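You operate a simulated robot arm through the tools that you are given. There is no shell and no other tool. Be economical: measure what you need, move in short steps, check, and stop when the job is done.

You are at the controls of a simulated robot arm. One attempt, no reset.

JOB
Put the sealed brown carton on the rollers, give it one label and send it down the lane.
Fine: shut the gate again; the other carton stays where it is, with no label.

It is judged by the outcome, as a careful person would: the job done as asked, and still so three seconds after it is handed in. It fails if anything else is knocked over, pushed out of place, dropped, spilled or broken.

ROBOT AND FRAMES
A 7-joint arm with a two-finger parallel gripper, fixed in place. Base frame: the origin is at the foot of the arm, x ahead of it, y to its left, z up; the work surface is at about z = 860. Lengths are in mm, angles in degrees, forces in N, time in s.
With the tool pointing down near the work surface it reaches from about 300 to 700 mm from the base axis. Its first joint turns from -66.0 to 66.0 degrees. Payload 1.57 kg.
Tool frame: the origin (TCP) lies between the finger pads and is the grasp point; the fingertips stand 30 mm ahead of it; z points along the fingers, y is the line along which they close. The gripper opens to 110 mm. The fingers are 24 mm wide and 12 mm thick; the gripper's body (48 by 112 mm) begins 78 mm behind the TCP.
Orientation is that of the tool frame in the base frame, as [roll, pitch, yaw] about the fixed x, y, z axes, in that order (R = Rz(yaw) Ry(pitch) Rx(roll)). With the fingers straight down and closing along the base's y, the tool's x points along the base's -x, its y along +y and its z along -z.

CONTROLS
- The arm moves only by the tool move_arm. Its argument "increments" is text: rows parted by semicolons, each of 6 numbers parted by spaces: the shift along the tool's x, y, z in mm, then the turn, a rotation vector about the tool's x, y, z in degrees. In form: dx dy dz wx wy wz; .... A call has 1 to 20 rows; each row shifts and turns the commanded pose from where the row before left it, along the tool's axes as they then stand. "claw" is the gripper command, from -1 (shut) to 1 (fully open), values between in proportion, set as the call begins (left out, the last holds). Rows are played at 5 a second. More than 50 mm and 8.6 degrees between two rows, or a gripper value outside its range, and nothing of the call is played. A pose out of reach is approached as far as the arm can. The call stops where the force on the tool passes 70 N (or 10 N more than at its start, if that is more) or the arm is blocked; 0.2 s more then pass. The fingers move at their own pace (about 108 mm/s each) and stop on an object; they squeeze with about 29 N. The grip force told is the motor's: it shows also when the fingers shut on nothing. Time passes only in rows, and 0.2 s behind the last, so rows that do not move let the fingers close. It gives the time, the measured TCP pose, the force on the tool (base axes), the opening and the grip force at its end, in the units of the frame above (readings bear some noise), and new pictures: "pictures" is both (left out), scene, wrist or none.
- Cameras (640 x 400 px; columns grow to the right, rows downward): "scene" is fixed at [176.3, -386.3, 1414.4]; the picture's right is [0.80, -0.60, 0.00], its down [-0.28, -0.37, -0.89] and it looks along [0.54, 0.71, -0.46] (base axes); focal length 277 px, centre (320, 200). "wrist" rides on the gripper at [70, 16, -141] in the tool frame; the picture's right is [-0.23, 0.97, 0.00], its down [-0.86, -0.20, -0.48] and it looks along [-0.47, -0.11, 0.88] (tool axes); focal length 222 px, centre (320, 200). There is no depth. A picture from a camera that has moved, and an enlarged one, comes with that camera's place and axes in the base frame and with its lens. The place of the scene camera against the robot may be out by one fixed shift of up to 12 mm in any direction.
- inspect(camera, box): a new picture of the part [left, top, right, bottom] of that camera's present view, enlarged. The clock stands still meanwhile.
- hand_in(): hands the job in; it is judged then, once.

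Work in short steps. Places have to be worked out from the pictures, the camera data and where the tool is seen: move nearer, look again, correct. Check each grasp and each placing, and mend what went wrong. You have 120 turns and 200 pictures in all, those below and enlarged ones among them. Open the gripper and draw the arm clear of the work before you hand the job in, unless the task says otherwise; then end with one line.

The tools are called after ">>>" by a JSON object that holds its "name" and its "arguments". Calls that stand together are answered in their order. move_arm: Moves the arm, as the interface text tells. Its arguments: {"type":"object","properties":{"increments":{"type":"string"},"claw":{"type":"number"},"pictures":{"type":"string","enum":["both","scene","wrist","none"]}},"required":["increments"]} The other tools are called the same way: inspect (camera, box) takes an enlarged picture of a part of a camera's view; hand_in () hands the job in.

At the start:

```text
time_s: 0.0
position: [352.1, 74.7, 1333.8]
ee_rot: [-180.0, 0.0, 180.0]
wrist_force: [-0.4, -0.1, 0.7]
finger_gap: 109.9
gripper_force: 0.0
```

scene: 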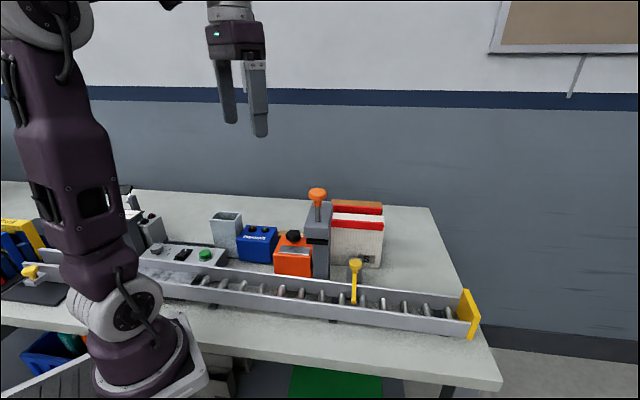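
wrist: 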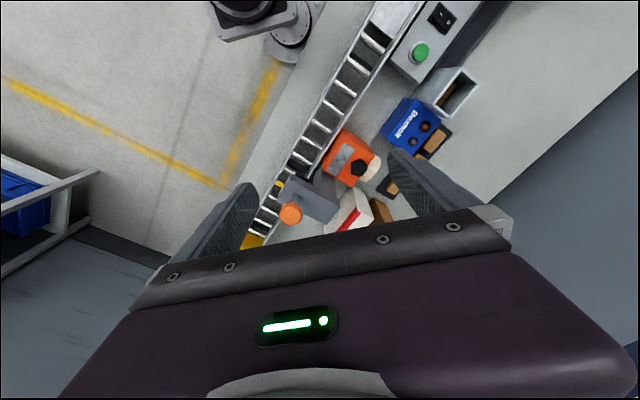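

The pictures show a roller lane with a yellow gate, a labeller with an orange knob, and several boxes. I enlarge both views to tell the items apart.

>>> {"name": "inspect", "arguments": {"camera": "scene", "box": [180, 170, 500, 370]}}

>>> {"name": "inspect", "arguments": {"camera": "scene", "box": [0, 170, 260, 330]}}

>>> {"name": "inspect", "arguments": {"camera": "wrist", "box": [220, 0, 540, 240]}}

```text
2.00 times, centred on (340, 270) of scene
camera zoom: at [176.3, -386.3, 1414.4], right [0.8, -0.6, 0.0], down [-0.28, -0.37, -0.89], along [0.54, 0.71, -0.46], focal length 554 px, centre (280, 60)
```

zoom: 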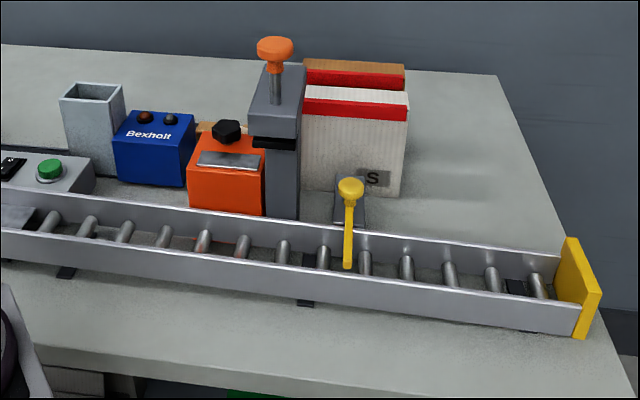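

```text
2.46 times, centred on (130, 250) of scene
camera zoom: at [176.3, -386.3, 1414.4], right [0.8, -0.6, 0.0], down [-0.28, -0.37, -0.89], along [0.54, 0.71, -0.46], focal length 682 px, centre (788, 77)
```

zoom: 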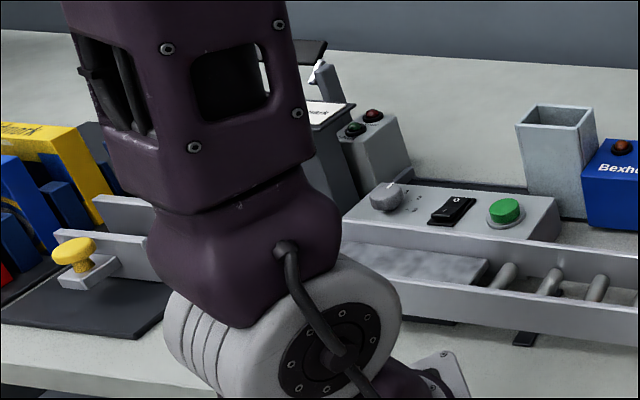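

```text
1.67 times, centred on (380, 120) of wrist
camera zoom: at [284.4, 91.8, 1475.5], right [0.23, 0.97, 0.0], down [0.86, -0.2, 0.48], along [0.47, -0.11, -0.88], focal length 370 px, centre (220, 333)
```

zoom: 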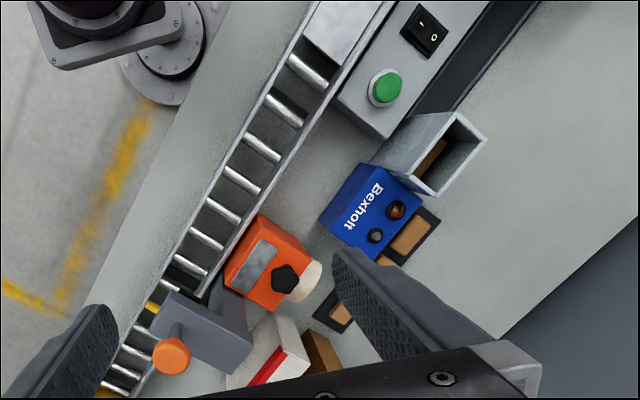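

The lane seems to run along about (0.7, -0.7) in the base frame, and the cartons stand behind the labeller. I move ahead at height for a view from above.

>>> {"name": "move_arm", "arguments": {"increments": "-50 0 0 0 0 0; -50 0 0 0 0 0; -50 0 0 0 0 0; -50 0 0 0 0 0; 0 0 0 0 0 0"}}

```text
time_s: 1.2
position: [499.5, 66.8, 1297.1]
ee_rot: [179.8, 0.2, 179.9]
wrist_force: [-0.2, 0.9, 0.0]
finger_gap: 109.8
gripper_force: 0.1
out of reach, approached as far as the arm can: row 2, 3, 4
camera wrist: at [430.6, 82.7, 1439.6], right [0.23, 0.97, 0.0], down [0.85, -0.2, 0.48], along [0.47, -0.11, -0.88], focal length 222 px, centre (320, 200)
```

scene: 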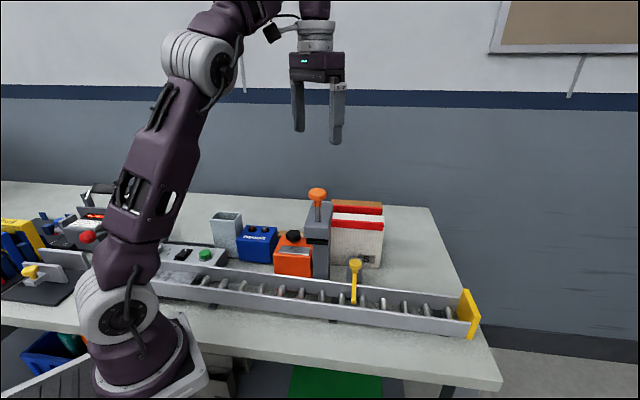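
wrist: 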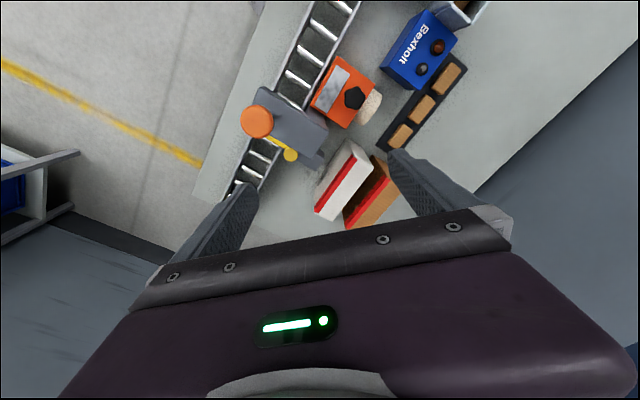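

I enlarge the region with the cartons and the lane's controls.

>>> {"name": "inspect", "arguments": {"camera": "wrist", "box": [230, 40, 470, 230]}}

>>> {"name": "inspect", "arguments": {"camera": "scene", "box": [0, 170, 260, 330]}}

>>> {"name": "inspect", "arguments": {"camera": "scene", "box": [260, 180, 400, 310]}}

```text
2.11 times, centred on (350, 135) of wrist
camera zoom: at [430.6, 82.7, 1439.6], right [0.23, 0.97, 0.0], down [0.85, -0.2, 0.48], along [0.47, -0.11, -0.88], focal length 468 px, centre (257, 337)
```

zoom: 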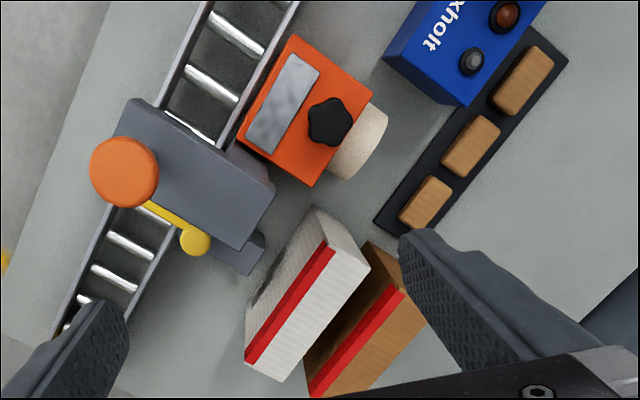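

```text
2.46 times, centred on (130, 250) of scene
camera zoom: at [176.3, -386.3, 1414.4], right [0.8, -0.6, 0.0], down [-0.28, -0.37, -0.89], along [0.54, 0.71, -0.46], focal length 682 px, centre (788, 77)
```

zoom: 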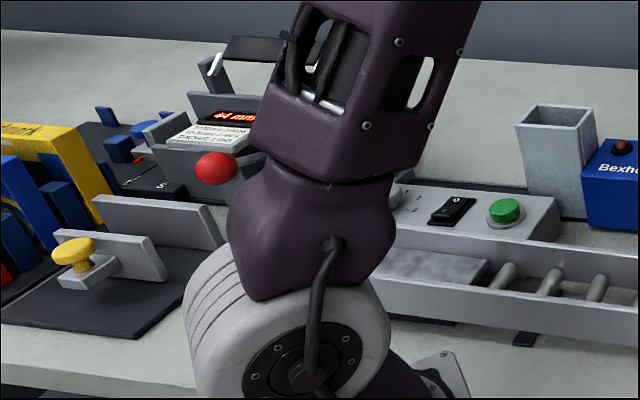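

```text
3.08 times, centred on (330, 245) of scene
camera zoom: at [176.3, -386.3, 1414.4], right [0.8, -0.6, 0.0], down [-0.28, -0.37, -0.89], along [0.54, 0.71, -0.46], focal length 852 px, centre (289, 62)
```

zoom: 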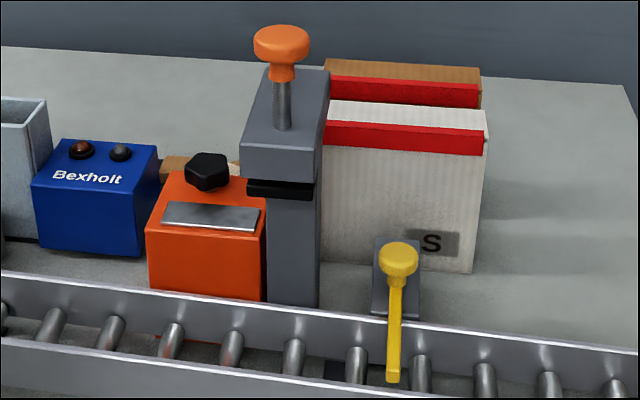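

The brown carton with red tape stands behind the white one; the label head hangs over the lane and the yellow lever crosses it as a gate. I turn the tool 45° so its closing axis lies across the lane, and lower a little.

>>> {"name": "move_arm", "arguments": {"increments": "0 0 10 0 0 7.5; 0 0 10 0 0 7.5; 0 0 10 0 0 7.5; 0 0 10 0 0 7.5; 0 0 10 0 0 7.5; 0 0 10 0 0 7.5; 0 0 0 0 0 0", "pictures": "wrist"}}

```text
time_s: 2.8
position: [497.7, 64.6, 1237.8]
ee_rot: [-180.0, 0.1, 134.9]
wrist_force: [0.0, 0.4, 0.1]
finger_gap: 110.1
gripper_force: 0.0
camera wrist: at [461.8, 126.2, 1379.9], right [0.85, 0.53, 0.0], down [0.46, -0.75, 0.48], along [0.25, -0.41, -0.88], focal length 222 px, centre (320, 200)
```

wrist: 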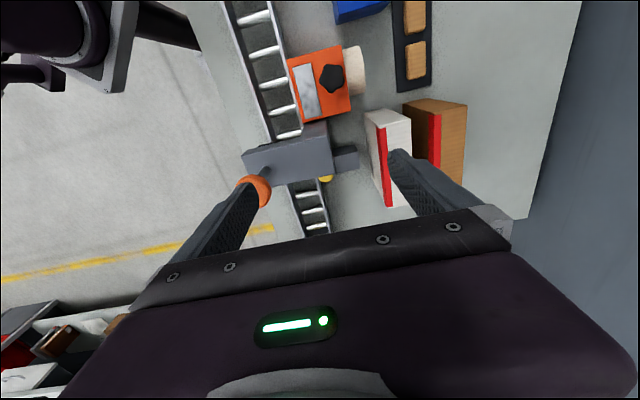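

Now I go upstream to see the controls and the left end of the lane.

>>> {"name": "move_arm", "arguments": {"increments": "50 0 0 0 0 0; 50 0 0 0 0 0; 50 0 0 0 0 0; 50 0 0 0 0 0; 0 0 0 0 0 0", "pictures": "both"}}

```text
time_s: 4.0
position: [357.4, 208.3, 1237.0]
ee_rot: [-180.0, 0.0, 134.9]
wrist_force: [-0.5, 0.2, 0.1]
finger_gap: 110.2
gripper_force: 0.1
camera wrist: at [321.0, 270.2, 1379.2], right [0.85, 0.53, 0.0], down [0.46, -0.75, 0.48], along [0.25, -0.41, -0.88], focal length 222 px, centre (320, 200)
```

scene: 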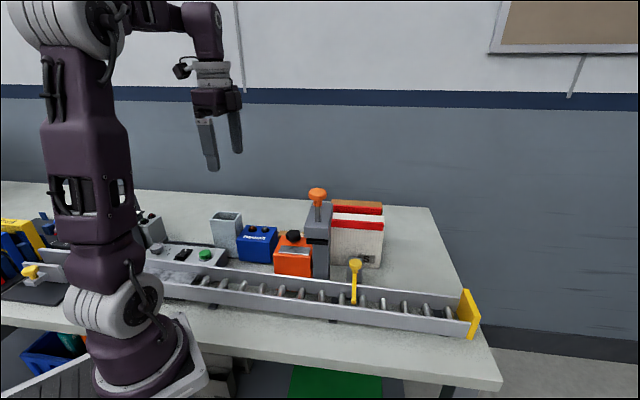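
wrist: 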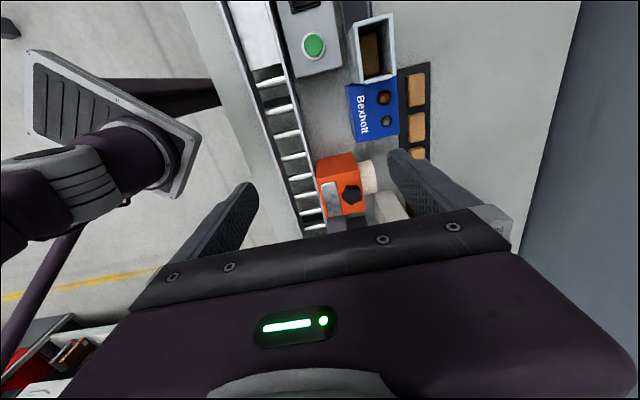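

>>> {"name": "inspect", "arguments": {"camera": "wrist", "box": [210, 0, 450, 150]}}

>>> {"name": "move_arm", "arguments": {"increments": "50 0 0 0 0 0; 50 0 0 0 0 0; 50 0 0 0 0 0; 50 0 0 0 0 0; 0 0 0 0 0 0", "pictures": "wrist"}}

```text
2.67 times, centred on (330, 75) of wrist
camera zoom: at [321.0, 270.2, 1379.2], right [0.85, 0.53, 0.0], down [0.46, -0.75, 0.48], along [0.25, -0.41, -0.88], focal length 592 px, centre (293, 533)
```

zoom: 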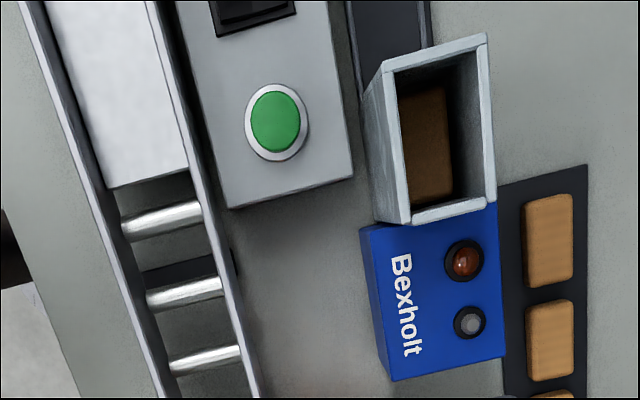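

```text
time_s: 5.2
position: [215.9, 346.9, 1238.0]
ee_rot: [179.9, 0.0, 135.0]
wrist_force: [-0.7, 0.2, 0.2]
finger_gap: 110.0
gripper_force: 0.0
camera wrist: at [178.4, 409.5, 1381.0], right [0.85, 0.53, 0.0], down [0.46, -0.75, 0.48], along [0.25, -0.41, -0.88], focal length 222 px, centre (320, 200)
```

wrist: 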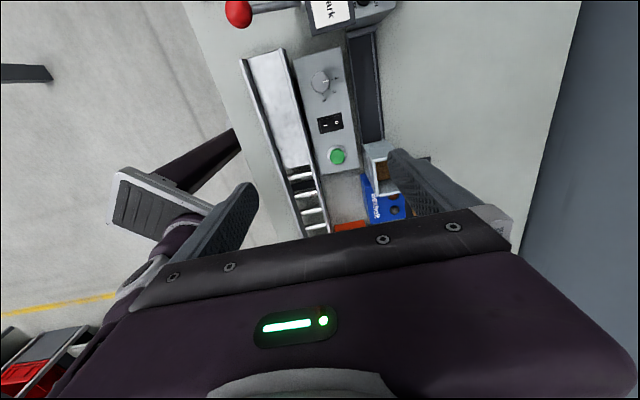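

>>> {"name": "inspect", "arguments": {"camera": "wrist", "box": [210, 0, 450, 240]}}

>>> {"name": "inspect", "arguments": {"camera": "wrist", "box": [280, 50, 380, 180]}}

```text
1.67 times, centred on (330, 120) of wrist
camera zoom: at [178.4, 409.5, 1381.0], right [0.85, 0.53, 0.0], down [0.46, -0.75, 0.48], along [0.25, -0.41, -0.88], focal length 370 px, centre (303, 333)
```

zoom: 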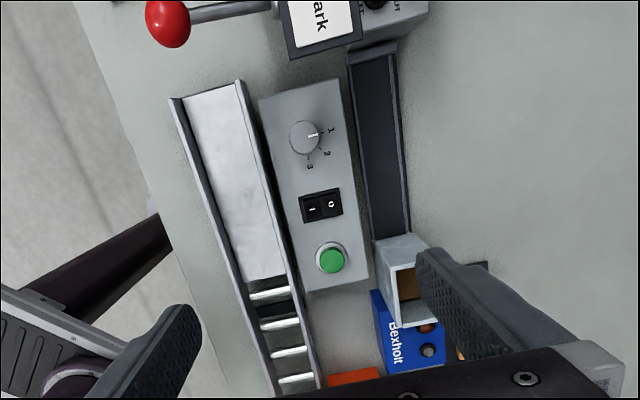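

```text
3.08 times, centred on (330, 115) of wrist
camera zoom: at [178.4, 409.5, 1381.0], right [0.85, 0.53, 0.0], down [0.46, -0.75, 0.48], along [0.25, -0.41, -0.88], focal length 684 px, centre (289, 462)
```

zoom: 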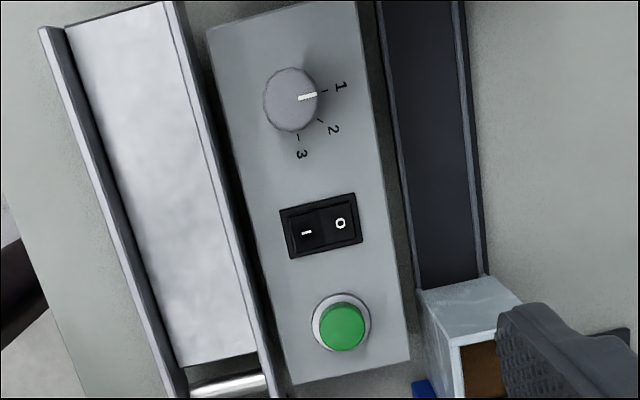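

The panel with dial, rocker and green button seems to feed a chute and box (a different machine). I return to look at the cartons and labeller from closer.

>>> {"name": "move_arm", "arguments": {"increments": "-50 0 0 0 0 0; -50 0 0 0 0 0; -50 0 0 0 0 0; -50 10 0 0 0 0; -50 20 0 0 0 0; -50 20 10 0 0 0; -50 30 15 0 0 0; -45 20 15 0 0 0; 0 0 0 0 0 0", "pictures": "both"}}

```text
refused: row 4 steps farther than a row can; nothing moved
```

>>> {"name": "move_arm", "arguments": {"increments": "-45 0 0 0 0 0; -45 0 0 0 0 0; -45 0 0 0 0 0; -45 10 0 0 0 0; -45 10 0 0 0 0; -45 20 0 0 0 0; -45 20 5 0 0 0; -40 20 20 0 0 0; -40 20 15 0 0 0; 0 0 0 0 0 0", "pictures": "both"}}

```text
time_s: 7.4
position: [565.1, 138.0, 1196.1]
ee_rot: [180.0, 0.0, 135.0]
wrist_force: [-0.2, -0.7, 0.1]
finger_gap: 109.7
gripper_force: 0.0
camera wrist: at [528.3, 199.6, 1338.9], right [0.85, 0.53, 0.0], down [0.46, -0.75, 0.48], along [0.25, -0.41, -0.88], focal length 222 px, centre (320, 200)
```

scene: 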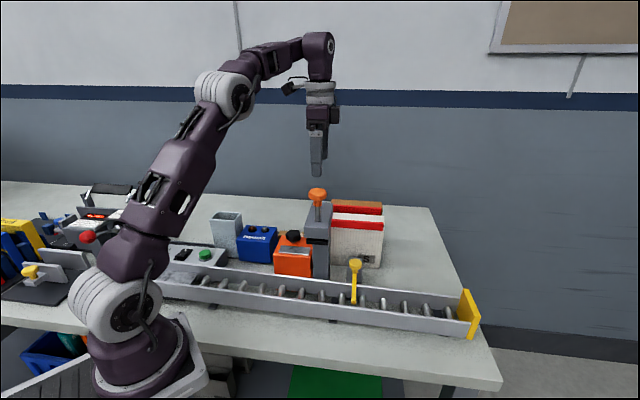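
wrist: 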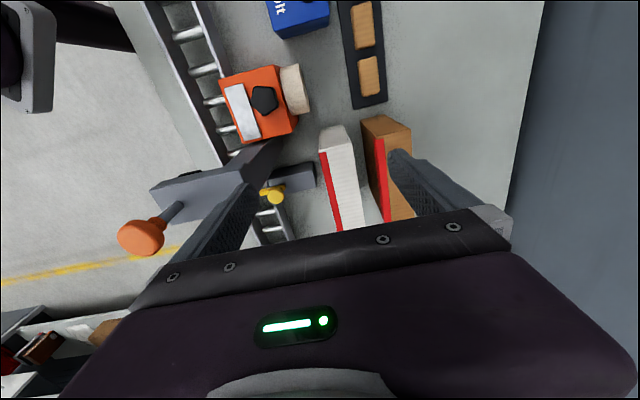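

>>> {"name": "inspect", "arguments": {"camera": "wrist", "box": [220, 90, 440, 230]}}

>>> {"name": "inspect", "arguments": {"camera": "scene", "box": [300, 170, 400, 310]}}

```text
2.86 times, centred on (330, 160) of wrist
camera zoom: at [528.3, 199.6, 1338.9], right [0.85, 0.53, 0.0], down [0.46, -0.75, 0.48], along [0.25, -0.41, -0.88], focal length 635 px, centre (291, 314)
```

zoom: 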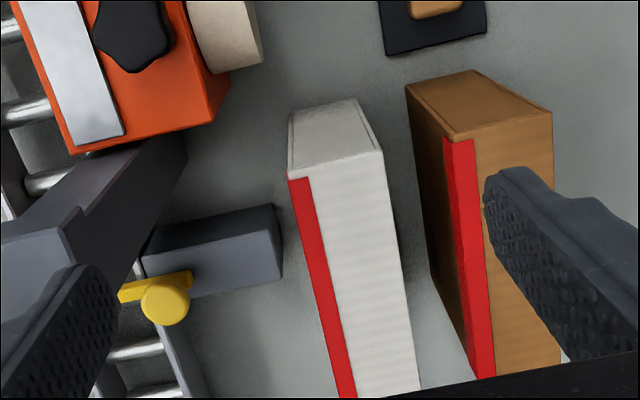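

```text
2.86 times, centred on (350, 240) of scene
camera zoom: at [176.3, -386.3, 1414.4], right [0.8, -0.6, 0.0], down [-0.28, -0.37, -0.89], along [0.54, 0.71, -0.46], focal length 792 px, centre (234, 86)
```

zoom: 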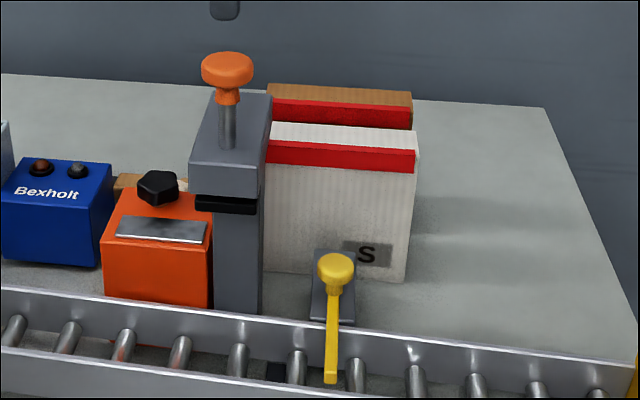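

The brown carton appears at lane coordinates s≈325–482, p≈575–628 (s along lane, p across), top z≈1010; gap to the white ≈33 mm. Now a closer look at the gate from downstream.

>>> {"name": "move_arm", "arguments": {"increments": "-50 0 0 0 0 0; -50 0 0 0 0 0; -48 0 0 0 0 0; 0 -40 0 0 0 0; 0 -40 10 0 0 0; 0 -33 30 0 0 0; 0 0 40 0 0 0; 0 0 40 0 0 0; 0 0 0 0 0 0", "pictures": "both"}}

```text
time_s: 9.0
position: [517.3, 37.5, 1147.2]
ee_rot: [177.9, 1.2, 135.4]
wrist_force: [15.2, 24.6, 23.4]
finger_gap: 84.6
gripper_force: 0.0
out of reach, approached as far as the arm can: row 1, 2, 3
stopped in row 7: the force on the tool passed its limit (the readings are from after the stop); the commanded pose is now the measured one
camera wrist: at [475.4, 97.2, 1288.6], right [0.84, 0.53, 0.04], down [0.45, -0.75, 0.49], along [0.29, -0.39, -0.87], focal length 222 px, centre (320, 200)
```

scene: 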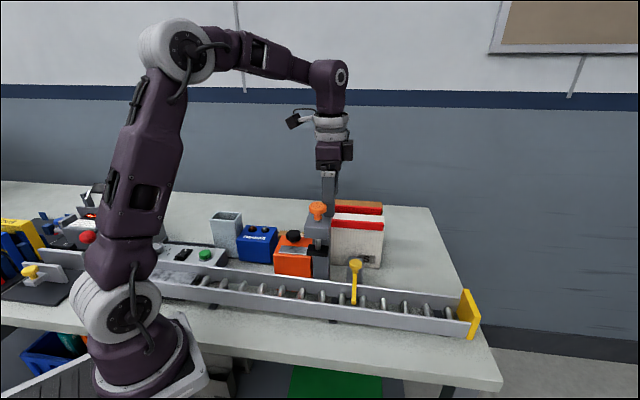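
wrist: 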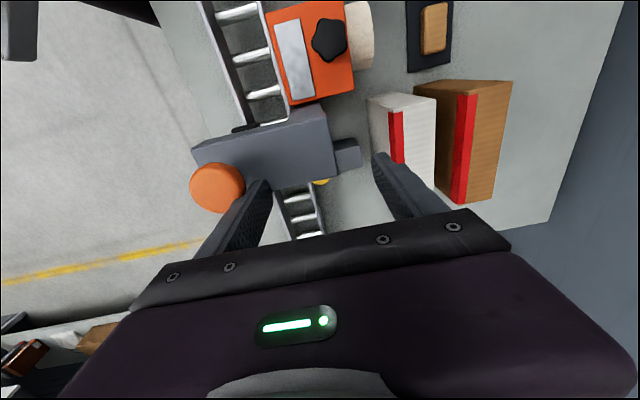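

Row 1–3 were out of reach, so I came down short, touching the labeller. I retreat straight up and inspect.

>>> {"name": "move_arm", "arguments": {"increments": "0 0 -20 0 0 0; 0 0 -30 0 0 0; 0 0 0 0 0 0", "pictures": "both"}}

>>> {"name": "inspect", "arguments": {"camera": "scene", "box": [260, 150, 400, 310]}}

```text
time_s: 9.8
position: [519.3, 32.0, 1194.6]
ee_rot: [178.3, 1.5, 135.3]
wrist_force: [34.1, 1.9, -26.2]
finger_gap: 88.1
gripper_force: 0.0
camera wrist: at [476.7, 93.8, 1335.0], right [0.85, 0.53, 0.04], down [0.45, -0.75, 0.49], along [0.29, -0.4, -0.87], focal length 222 px, centre (320, 200)
```

scene: 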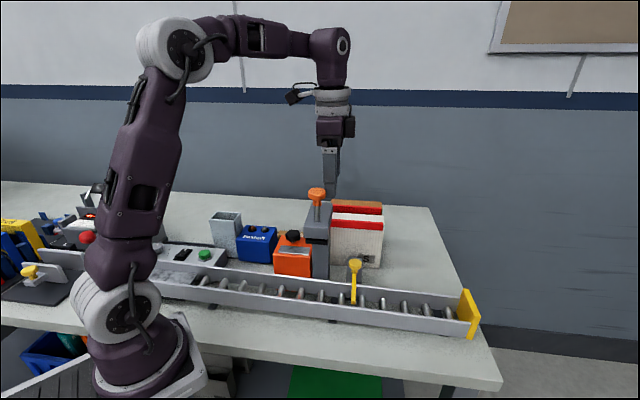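
wrist: 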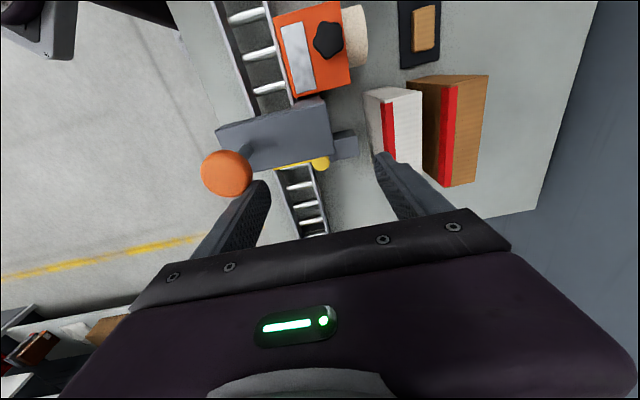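

```text
2.50 times, centred on (330, 230) of scene
camera zoom: at [177.8, -386.2, 1414.2], right [0.8, -0.6, 0.0], down [-0.28, -0.37, -0.89], along [0.54, 0.71, -0.46], focal length 692 px, centre (295, 125)
```

zoom: 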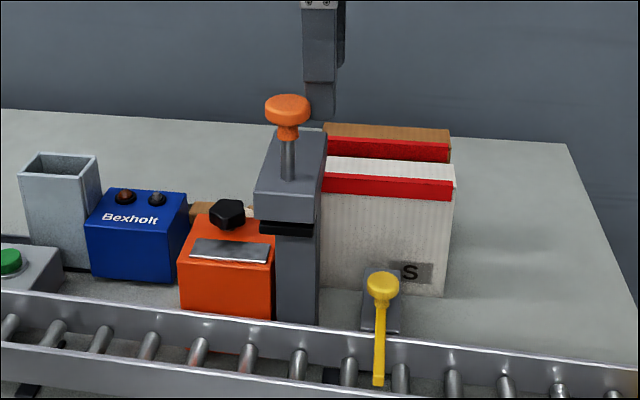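

Still in contact on one finger (force 34 N); I continue up.

>>> {"name": "move_arm", "arguments": {"increments": "10 10 -25 0 0 0; 0 0 -25 0 0 0; 0 0 0 0 0 0", "pictures": "both"}}

```text
time_s: 10.6
position: [512.2, 47.3, 1245.5]
ee_rot: [178.5, 1.1, 135.3]
wrist_force: [-0.7, 0.0, -0.1]
finger_gap: 110.0
gripper_force: 0.1
camera wrist: at [471.5, 108.6, 1386.7], right [0.85, 0.53, 0.03], down [0.45, -0.75, 0.49], along [0.28, -0.4, -0.87], focal length 222 px, centre (320, 200)
```

scene: 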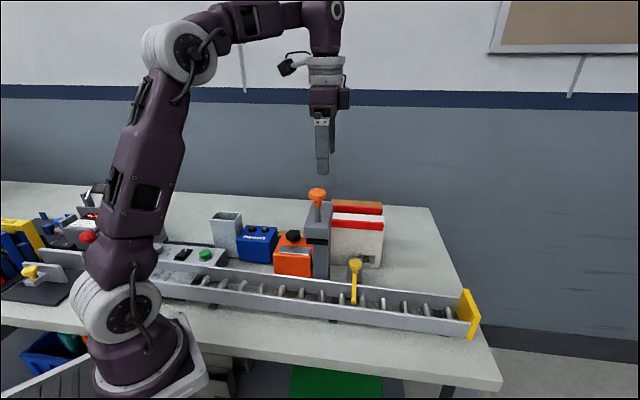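
wrist: 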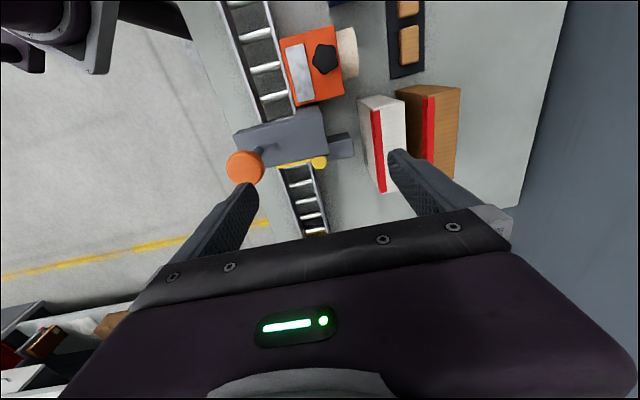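

Clear now, and the knob is back at its place. I check the lane and gate enlarged, for any label that may have come out.

>>> {"name": "inspect", "arguments": {"camera": "wrist", "box": [210, 60, 410, 250]}}

>>> {"name": "inspect", "arguments": {"camera": "scene", "box": [190, 240, 490, 350]}}

```text
2.11 times, centred on (310, 155) of wrist
camera zoom: at [471.5, 108.6, 1386.7], right [0.85, 0.53, 0.03], down [0.45, -0.75, 0.49], along [0.28, -0.4, -0.87], focal length 468 px, centre (341, 295)
```

zoom: 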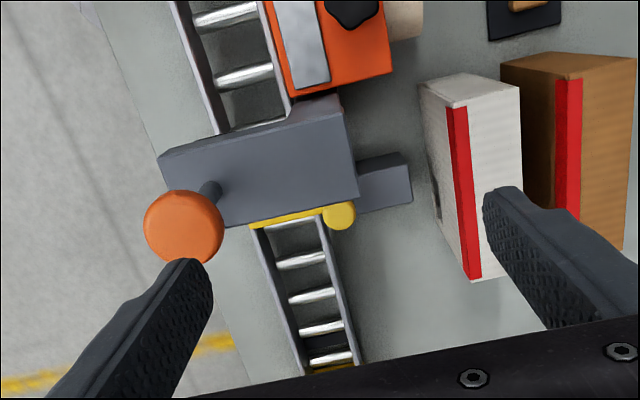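

```text
2.13 times, centred on (340, 295) of scene
camera zoom: at [176.3, -386.3, 1414.4], right [0.8, -0.6, 0.0], down [-0.28, -0.37, -0.89], along [0.54, 0.71, -0.46], focal length 591 px, centre (277, -3)
```

zoom: 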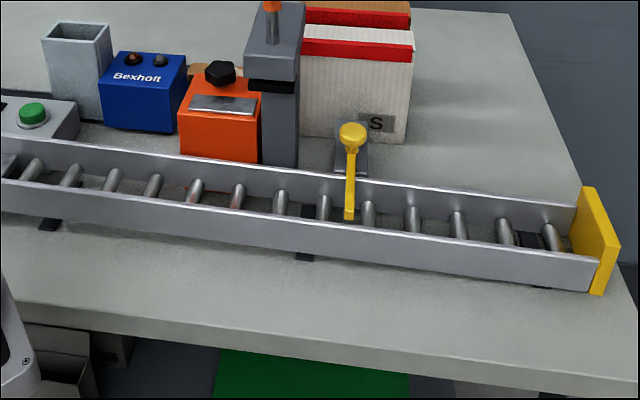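

No label on the lane, which slopes down to the right, so it's a gravity lane; the gate looks like a slide bolt over a block behind the lane. The carton is beyond straight-down reach, so I tilt the tool 35° about its closing axis (fingers leaning downstream) and move across towards the carton at height.

>>> {"name": "move_arm", "arguments": {"increments": "0 0 0 1.5 1.1 0.3; 0 0 0 0 -7 0; 0 0 0 0 -7 0; 0 0 0 0 -7 0; 0 0 0 0 -7 0; 0 0 0 0 -7 0; 0 40 0 0 0 0; 0 40 0 0 0 0; 0 40 0 0 0 0; 0 0 0 0 0 0", "pictures": "both"}}

```text
time_s: 12.8
position: [598.1, 133.9, 1246.0]
ee_rot: [-179.9, 34.9, 135.0]
wrist_force: [-0.6, -0.1, -0.2]
finger_gap: 110.0
gripper_force: 0.0
camera wrist: at [513.3, 243.8, 1322.5], right [0.82, 0.56, 0.13], down [0.16, -0.44, 0.88], along [0.55, -0.7, -0.45], focal length 222 px, centre (320, 200)
```

scene: 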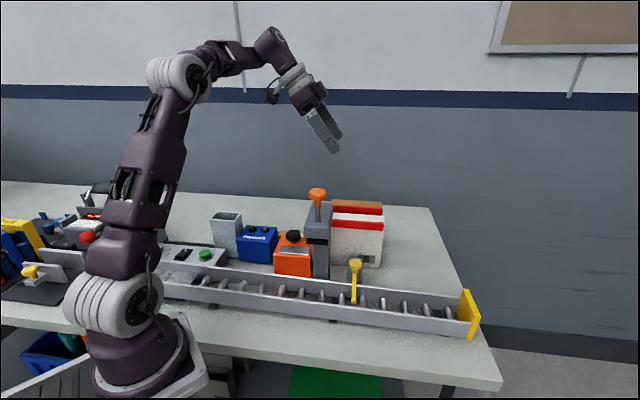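
wrist: 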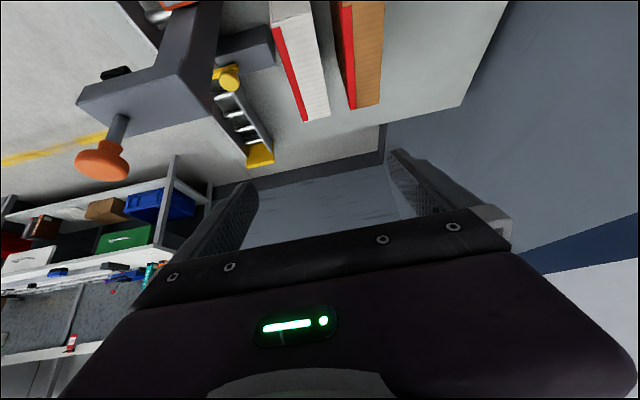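

The tilt works. I go across to p≈601 and lower to z≈1130, staying upstream, to view the carton straight along its length.

>>> {"name": "move_arm", "arguments": {"increments": "22 21 20 0 0 0; 22 21 20 0 0 0; 22 21 20 0 0 0; 22 20 19 0 0 0; 0 0 0 0 0 0", "pictures": "wrist"}}

>>> {"name": "inspect", "arguments": {"camera": "wrist", "box": [180, 0, 500, 200]}}

```text
time_s: 14.0
position: [639.2, 212.3, 1130.3]
ee_rot: [179.9, 34.9, 135.0]
wrist_force: [-0.4, 0.7, -1.3]
finger_gap: 110.2
gripper_force: 0.1
camera wrist: at [554.5, 321.5, 1207.1], right [0.82, 0.56, 0.13], down [0.16, -0.44, 0.88], along [0.55, -0.7, -0.45], focal length 222 px, centre (320, 200)
```

wrist: 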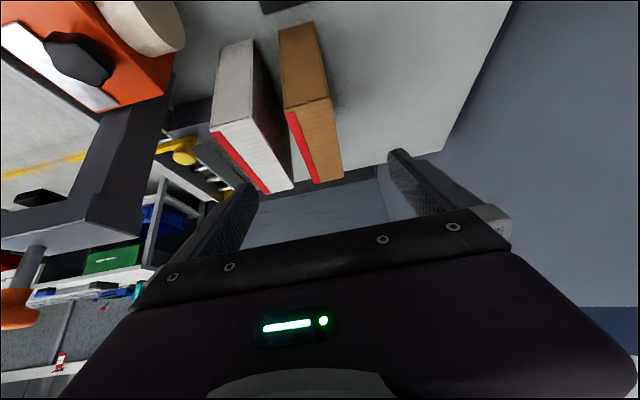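

```text
2.00 times, centred on (340, 100) of wrist
camera zoom: at [554.5, 321.5, 1207.1], right [0.82, 0.56, 0.13], down [0.16, -0.44, 0.88], along [0.55, -0.7, -0.45], focal length 444 px, centre (280, 400)
```

zoom: 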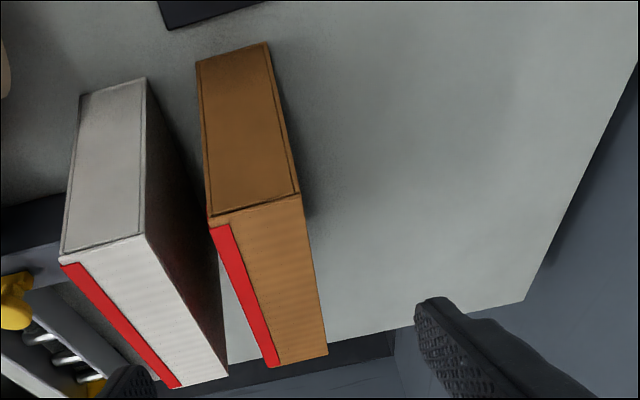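

Brown top measured: s 327–490, p 576–626, z≈1010; white's back edge at p≈540. I set the opening to 80 mm and go above the carton at z≈1060.

>>> {"name": "move_arm", "arguments": {"increments": "-10.6 0 36 0 0 0; -10.6 0 36 0 0 0; -10.6 0 36 0 0 0; 0 0 0 0 0 0", "claw": 0.455, "pictures": "both"}}

```text
time_s: 15.0
position: [701.6, 146.4, 1061.5]
ee_rot: [-179.9, 35.0, 135.0]
wrist_force: [-0.6, 0.9, -0.4]
finger_gap: 80.0
gripper_force: 0.0
camera wrist: at [616.7, 256.7, 1138.4], right [0.82, 0.56, 0.13], down [0.16, -0.44, 0.88], along [0.55, -0.7, -0.45], focal length 222 px, centre (320, 200)
```

scene: 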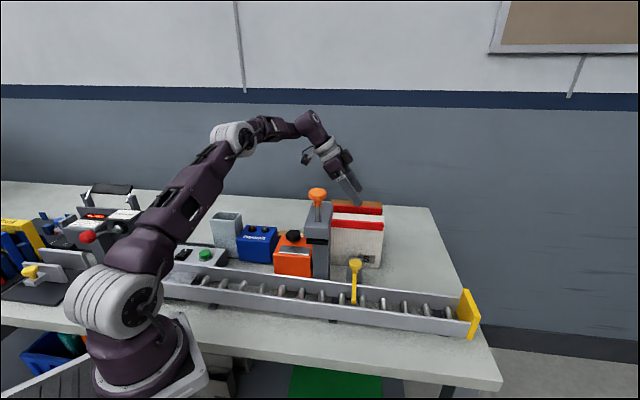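
wrist: 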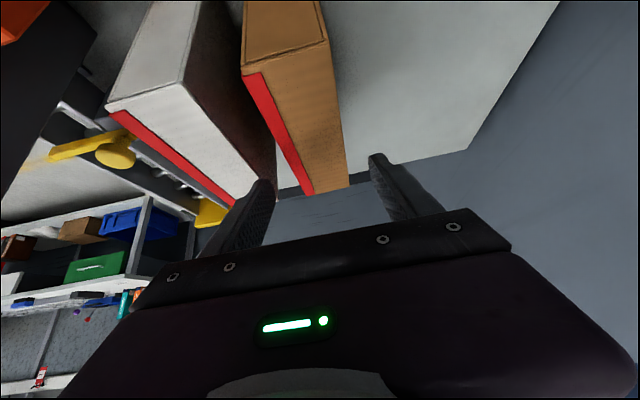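

Aligned (p≈600 vs carton centre ≈601.5). I lower straight down to z≈985, straddling the carton.

>>> {"name": "move_arm", "arguments": {"increments": "10.9 1 15.6 0 0 0; 10.9 1 15.6 0 0 0; 10.9 0 15.6 0 0 0; 10.9 0 15.5 0 0 0; 0 0 0 0 0 0", "pictures": "both"}}

>>> {"name": "inspect", "arguments": {"camera": "scene", "box": [280, 120, 440, 280]}}

```text
time_s: 16.2
position: [702.9, 147.5, 985.0]
ee_rot: [-180.0, 34.9, 134.8]
wrist_force: [0.0, -1.1, 0.1]
finger_gap: 80.1
gripper_force: 0.1
camera wrist: at [617.4, 257.2, 1060.9], right [0.82, 0.56, 0.13], down [0.16, -0.44, 0.88], along [0.55, -0.7, -0.45], focal length 222 px, centre (320, 200)
```

scene: 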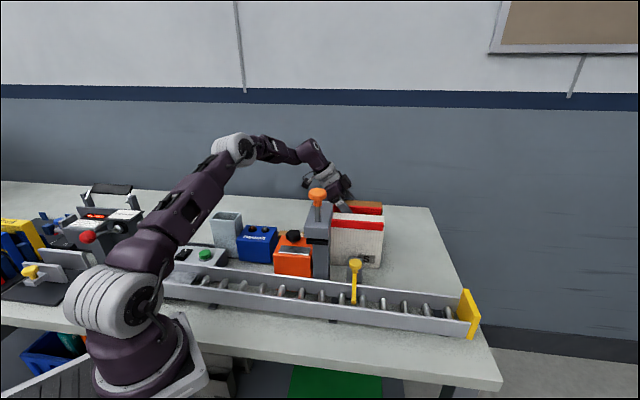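
wrist: 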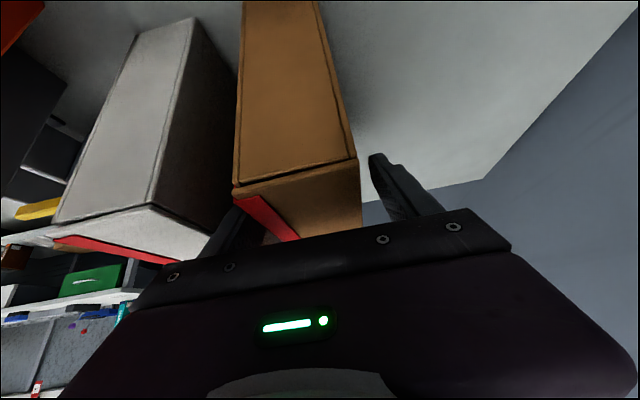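

```text
2.50 times, centred on (360, 200) of scene
camera zoom: at [176.3, -386.3, 1414.4], right [0.8, -0.6, 0.0], down [-0.28, -0.37, -0.89], along [0.54, 0.71, -0.46], focal length 692 px, centre (220, 200)
```

zoom: 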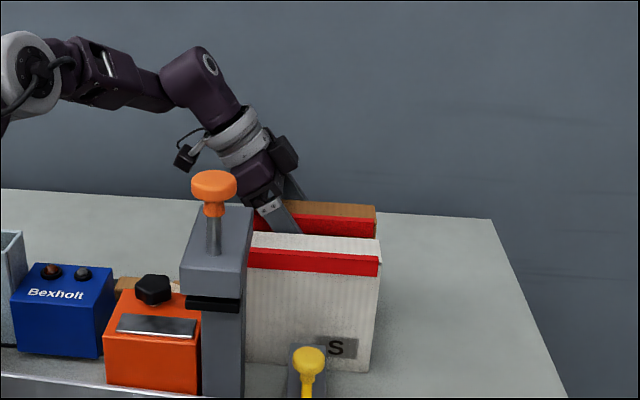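

The fingers straddle the brown carton without contact. I close the gripper.

>>> {"name": "move_arm", "arguments": {"increments": "0 0 0 0 0 0; 0 0 0 0 0 0; 0 0 0 0 0 0; 0 0 0 0 0 0", "claw": -1, "pictures": "none"}}

```text
time_s: 17.2
position: [702.6, 147.3, 984.6]
ee_rot: [-179.9, 35.0, 134.9]
wrist_force: [-0.3, 0.6, -0.2]
finger_gap: 49.6
gripper_force: 28.8
```

Grasped (49.6 mm, 29 N). I lift 40 mm and check.

>>> {"name": "move_arm", "arguments": {"increments": "-7.6 0 -10.9 0 0 0; -7.6 0 -10.9 0 0 0; -7.6 0 -10.9 0 0 0; 0 0 0 0 0 0", "pictures": "both"}}

```text
time_s: 18.2
position: [701.4, 147.5, 1025.0]
ee_rot: [-179.9, 35.0, 135.0]
wrist_force: [0.5, -0.3, -0.3]
finger_gap: 49.6
gripper_force: 28.8
camera wrist: at [616.5, 257.8, 1101.4], right [0.82, 0.56, 0.13], down [0.16, -0.44, 0.88], along [0.55, -0.7, -0.45], focal length 222 px, centre (320, 200)
```

scene: 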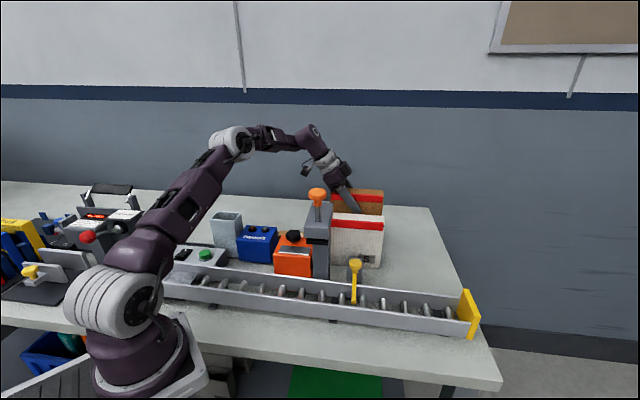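
wrist: 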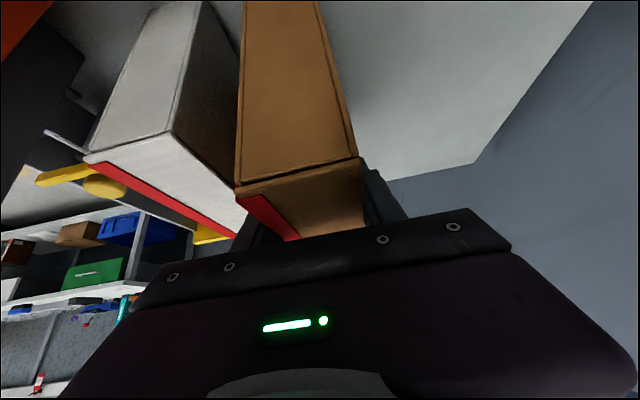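

The carton is lifted cleanly. I move up and back upstream, past the white carton.

>>> {"name": "move_arm", "arguments": {"increments": "16.6 0 -36.1 0 0 0; 16.6 0 -36.1 0 0 0; 16.6 0 -36.1 0 0 0; 16.6 0 -36.1 0 0 0; 16.6 0 -36.1 0 0 0; 16.6 0 -36.1 0 0 0; 0 0 0 0 0 0", "pictures": "both"}}

```text
time_s: 19.8
position: [557.2, 294.6, 1144.2]
ee_rot: [180.0, 35.1, 135.0]
wrist_force: [-1.1, -0.6, -0.5]
finger_gap: 49.6
gripper_force: 29.5
camera wrist: at [471.5, 404.8, 1221.5], right [0.82, 0.56, 0.13], down [0.16, -0.44, 0.88], along [0.55, -0.7, -0.45], focal length 222 px, centre (320, 200)
```

scene: 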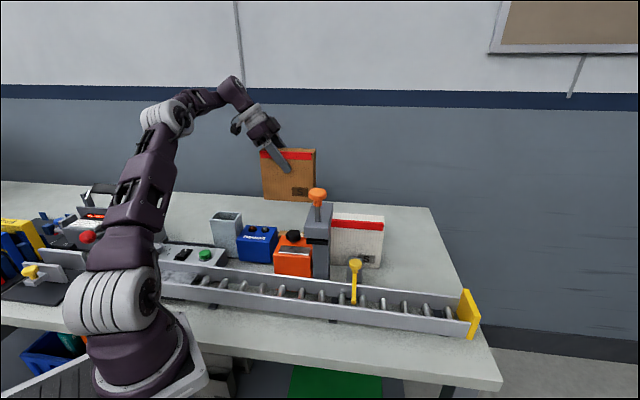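
wrist: 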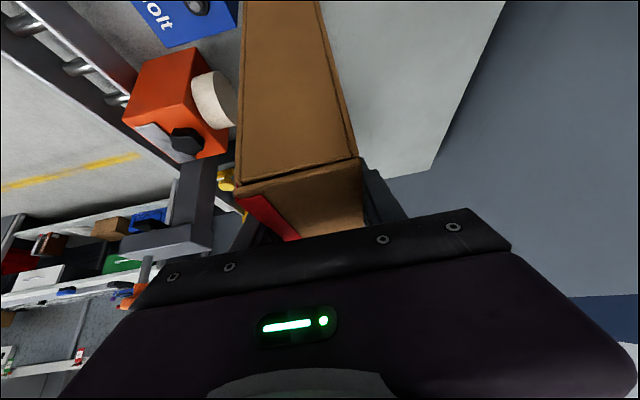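

I draw 20 mm further upstream and cross toward the lane at this height.

>>> {"name": "move_arm", "arguments": {"increments": "8.2 -30 -5.7 0 0 0; 8.2 -30 -5.8 0 0 0; 0 -42 0 0 0 0; 0 -42 0 0 0 0; 0 -42 0 0 0 0; 0 -42 0 0 0 0; 0 0 0 0 0 0", "pictures": "both"}}

>>> {"name": "inspect", "arguments": {"camera": "scene", "box": [140, 160, 400, 320]}}

>>> {"name": "inspect", "arguments": {"camera": "wrist", "box": [130, 0, 450, 240]}}

```text
time_s: 21.4
position: [378.9, 148.1, 1144.1]
ee_rot: [179.9, 35.0, 134.9]
wrist_force: [0.1, -0.8, -0.3]
finger_gap: 49.5
gripper_force: 29.1
camera wrist: at [294.6, 257.9, 1221.1], right [0.82, 0.56, 0.13], down [0.16, -0.44, 0.88], along [0.55, -0.7, -0.45], focal length 222 px, centre (320, 200)
```

scene: 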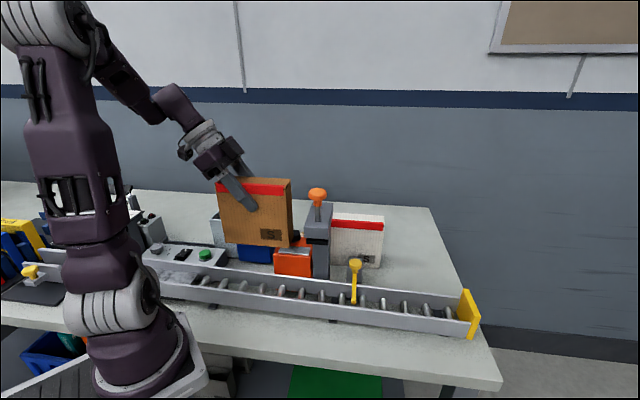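
wrist: 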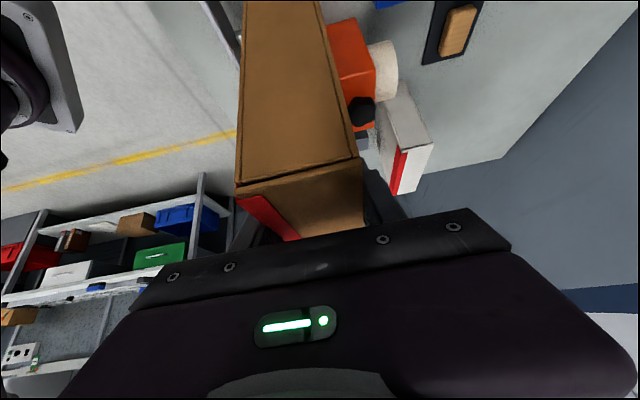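

```text
2.46 times, centred on (270, 240) of scene
camera zoom: at [176.3, -386.3, 1414.4], right [0.8, -0.6, 0.0], down [-0.28, -0.37, -0.89], along [0.54, 0.71, -0.46], focal length 682 px, centre (443, 102)
```

zoom: 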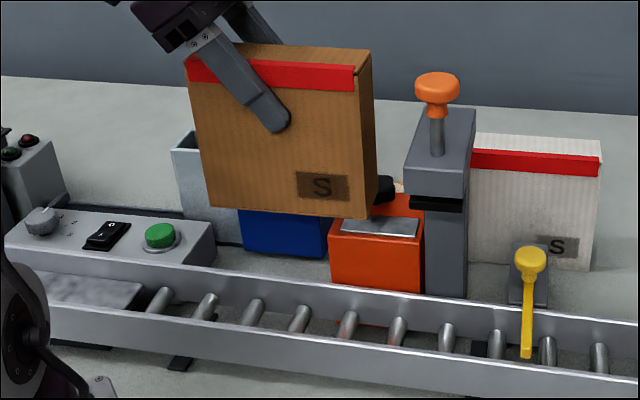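

```text
1.67 times, centred on (290, 120) of wrist
camera zoom: at [294.6, 257.9, 1221.1], right [0.82, 0.56, 0.13], down [0.16, -0.44, 0.88], along [0.55, -0.7, -0.45], focal length 370 px, centre (370, 333)
```

zoom: 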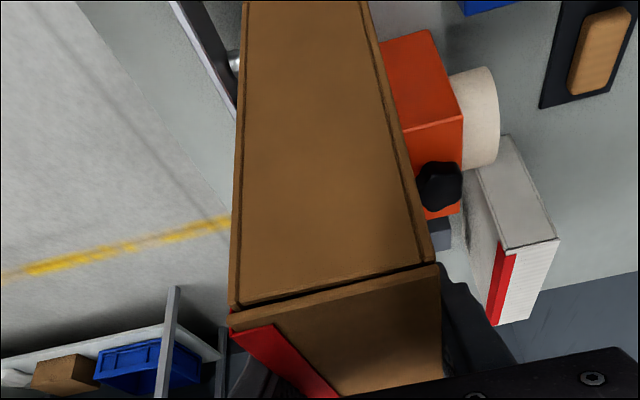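

Lane estimate: inner p≈297–357 (centre ≈328), slope ≈2.2° down, rollers at z≈903 here. I cross to p=328, match the slope, and lower part way.

>>> {"name": "move_arm", "arguments": {"increments": "0 -22.4 0 0 0 0; 0 -22.3 0 0 2.2 0; 13 0 20 0 0 0; 13 0 20 0 0 0; 12 0 19 0 0 0; 0 0 0 0 0 0", "pictures": "both"}}

>>> {"name": "inspect", "arguments": {"camera": "scene", "box": [180, 190, 380, 320]}}

>>> {"name": "inspect", "arguments": {"camera": "wrist", "box": [180, 0, 420, 150]}}

```text
time_s: 22.8
position: [348.7, 116.7, 1075.3]
ee_rot: [179.9, 32.6, 134.9]
wrist_force: [-0.3, -0.8, -0.8]
finger_gap: 49.5
gripper_force: 28.7
camera wrist: at [265.9, 223.9, 1156.5], right [0.82, 0.55, 0.12], down [0.18, -0.47, 0.86], along [0.54, -0.69, -0.49], focal length 222 px, centre (320, 200)
```

scene: 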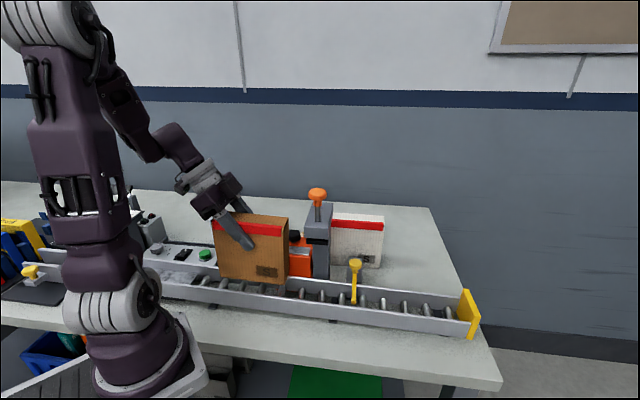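
wrist: 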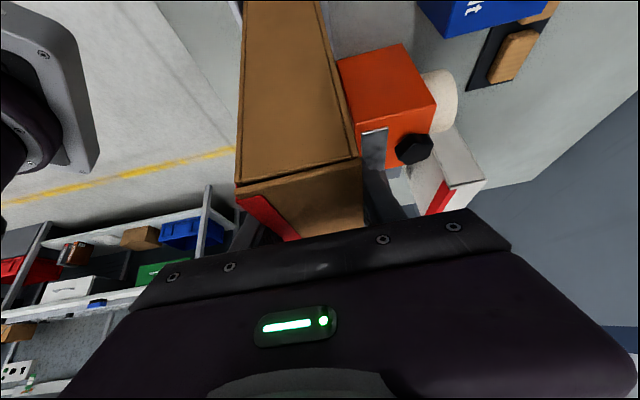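

```text
3.08 times, centred on (280, 255) of scene
camera zoom: at [176.3, -386.3, 1414.4], right [0.8, -0.6, 0.0], down [-0.28, -0.37, -0.89], along [0.54, 0.71, -0.46], focal length 852 px, centre (443, 31)
```

zoom: 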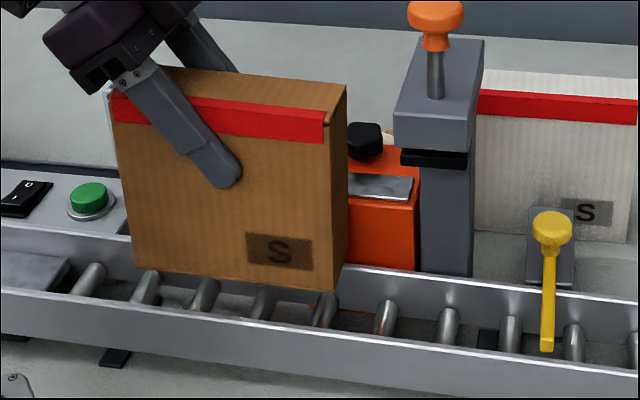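

```text
2.67 times, centred on (300, 75) of wrist
camera zoom: at [265.9, 223.9, 1156.5], right [0.82, 0.55, 0.12], down [0.18, -0.47, 0.86], along [0.54, -0.69, -0.49], focal length 592 px, centre (373, 533)
```

zoom: 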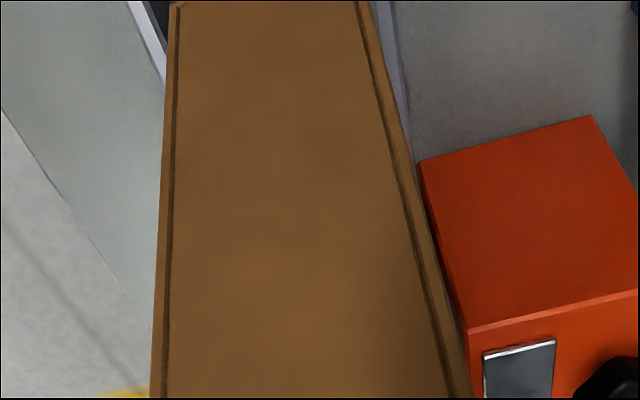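

Carton centred over the lane (p 304–354 within 295–360), bottom at ≈950. I lower 35 mm more.

>>> {"name": "move_arm", "arguments": {"increments": "6.3 -0.4 9.8 0 0 0; 6.3 -0.4 9.8 0 0 0; 6.3 -0.4 9.8 0 0 0; 0 0 0 0 0 0", "pictures": "scene"}}

>>> {"name": "inspect", "arguments": {"camera": "scene", "box": [180, 190, 380, 320]}}

```text
time_s: 23.8
position: [347.4, 114.1, 1038.5]
ee_rot: [180.0, 32.7, 135.0]
wrist_force: [0.7, 0.6, 0.0]
finger_gap: 49.6
gripper_force: 29.2
```

scene: 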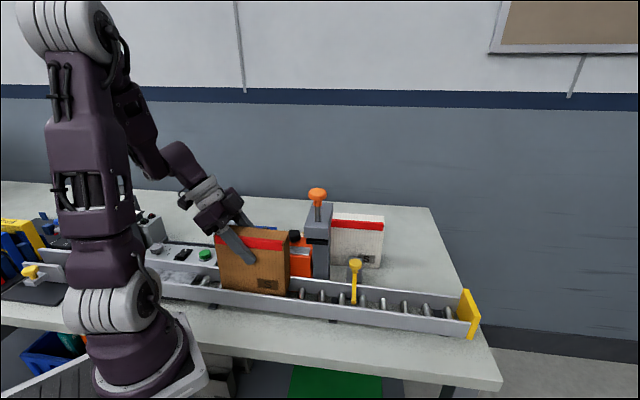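

```text
3.08 times, centred on (280, 255) of scene
camera zoom: at [176.3, -386.3, 1414.4], right [0.8, -0.6, 0.0], down [-0.28, -0.37, -0.89], along [0.54, 0.71, -0.46], focal length 852 px, centre (443, 31)
```

zoom: 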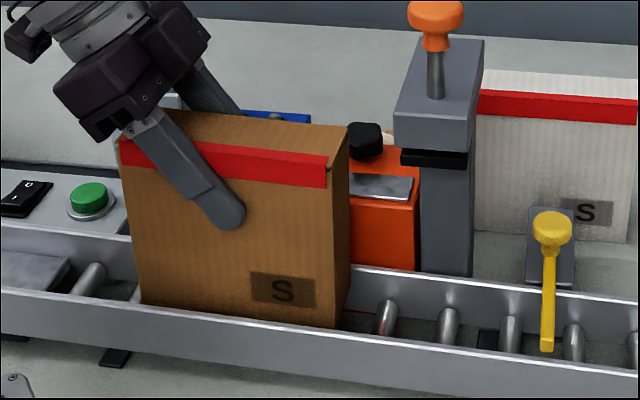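

The bottom is now between the walls. I lower in small steps watching force.

>>> {"name": "move_arm", "arguments": {"increments": "1.6 0 2.5 0 0 0; 1.6 0 2.5 0 0 0; 0 0 0 0 0 0", "pictures": "none"}}

>>> {"name": "move_arm", "arguments": {"increments": "1.6 0 2.5 0 0 0; 0 0 0 0 0 0", "pictures": "none"}}

>>> {"name": "move_arm", "arguments": {"increments": "1.6 0 2.5 0 0 0; 0 0 0 0 0 0", "pictures": "none"}}

```text
time_s: 24.6
position: [346.9, 115.0, 1033.5]
ee_rot: [-179.8, 32.8, 134.9]
wrist_force: [-0.1, -1.0, -0.9]
finger_gap: 49.9
gripper_force: 29.5
```

```text
time_s: 25.2
position: [348.3, 114.8, 1029.0]
ee_rot: [-180.0, 32.6, 134.9]
wrist_force: [0.1, -0.4, -0.7]
finger_gap: 49.5
gripper_force: 28.5
```

```text
time_s: 25.8
position: [347.8, 115.1, 1027.8]
ee_rot: [-179.9, 32.8, 135.1]
wrist_force: [0.6, -0.1, 0.0]
finger_gap: 49.6
gripper_force: 29.2
```

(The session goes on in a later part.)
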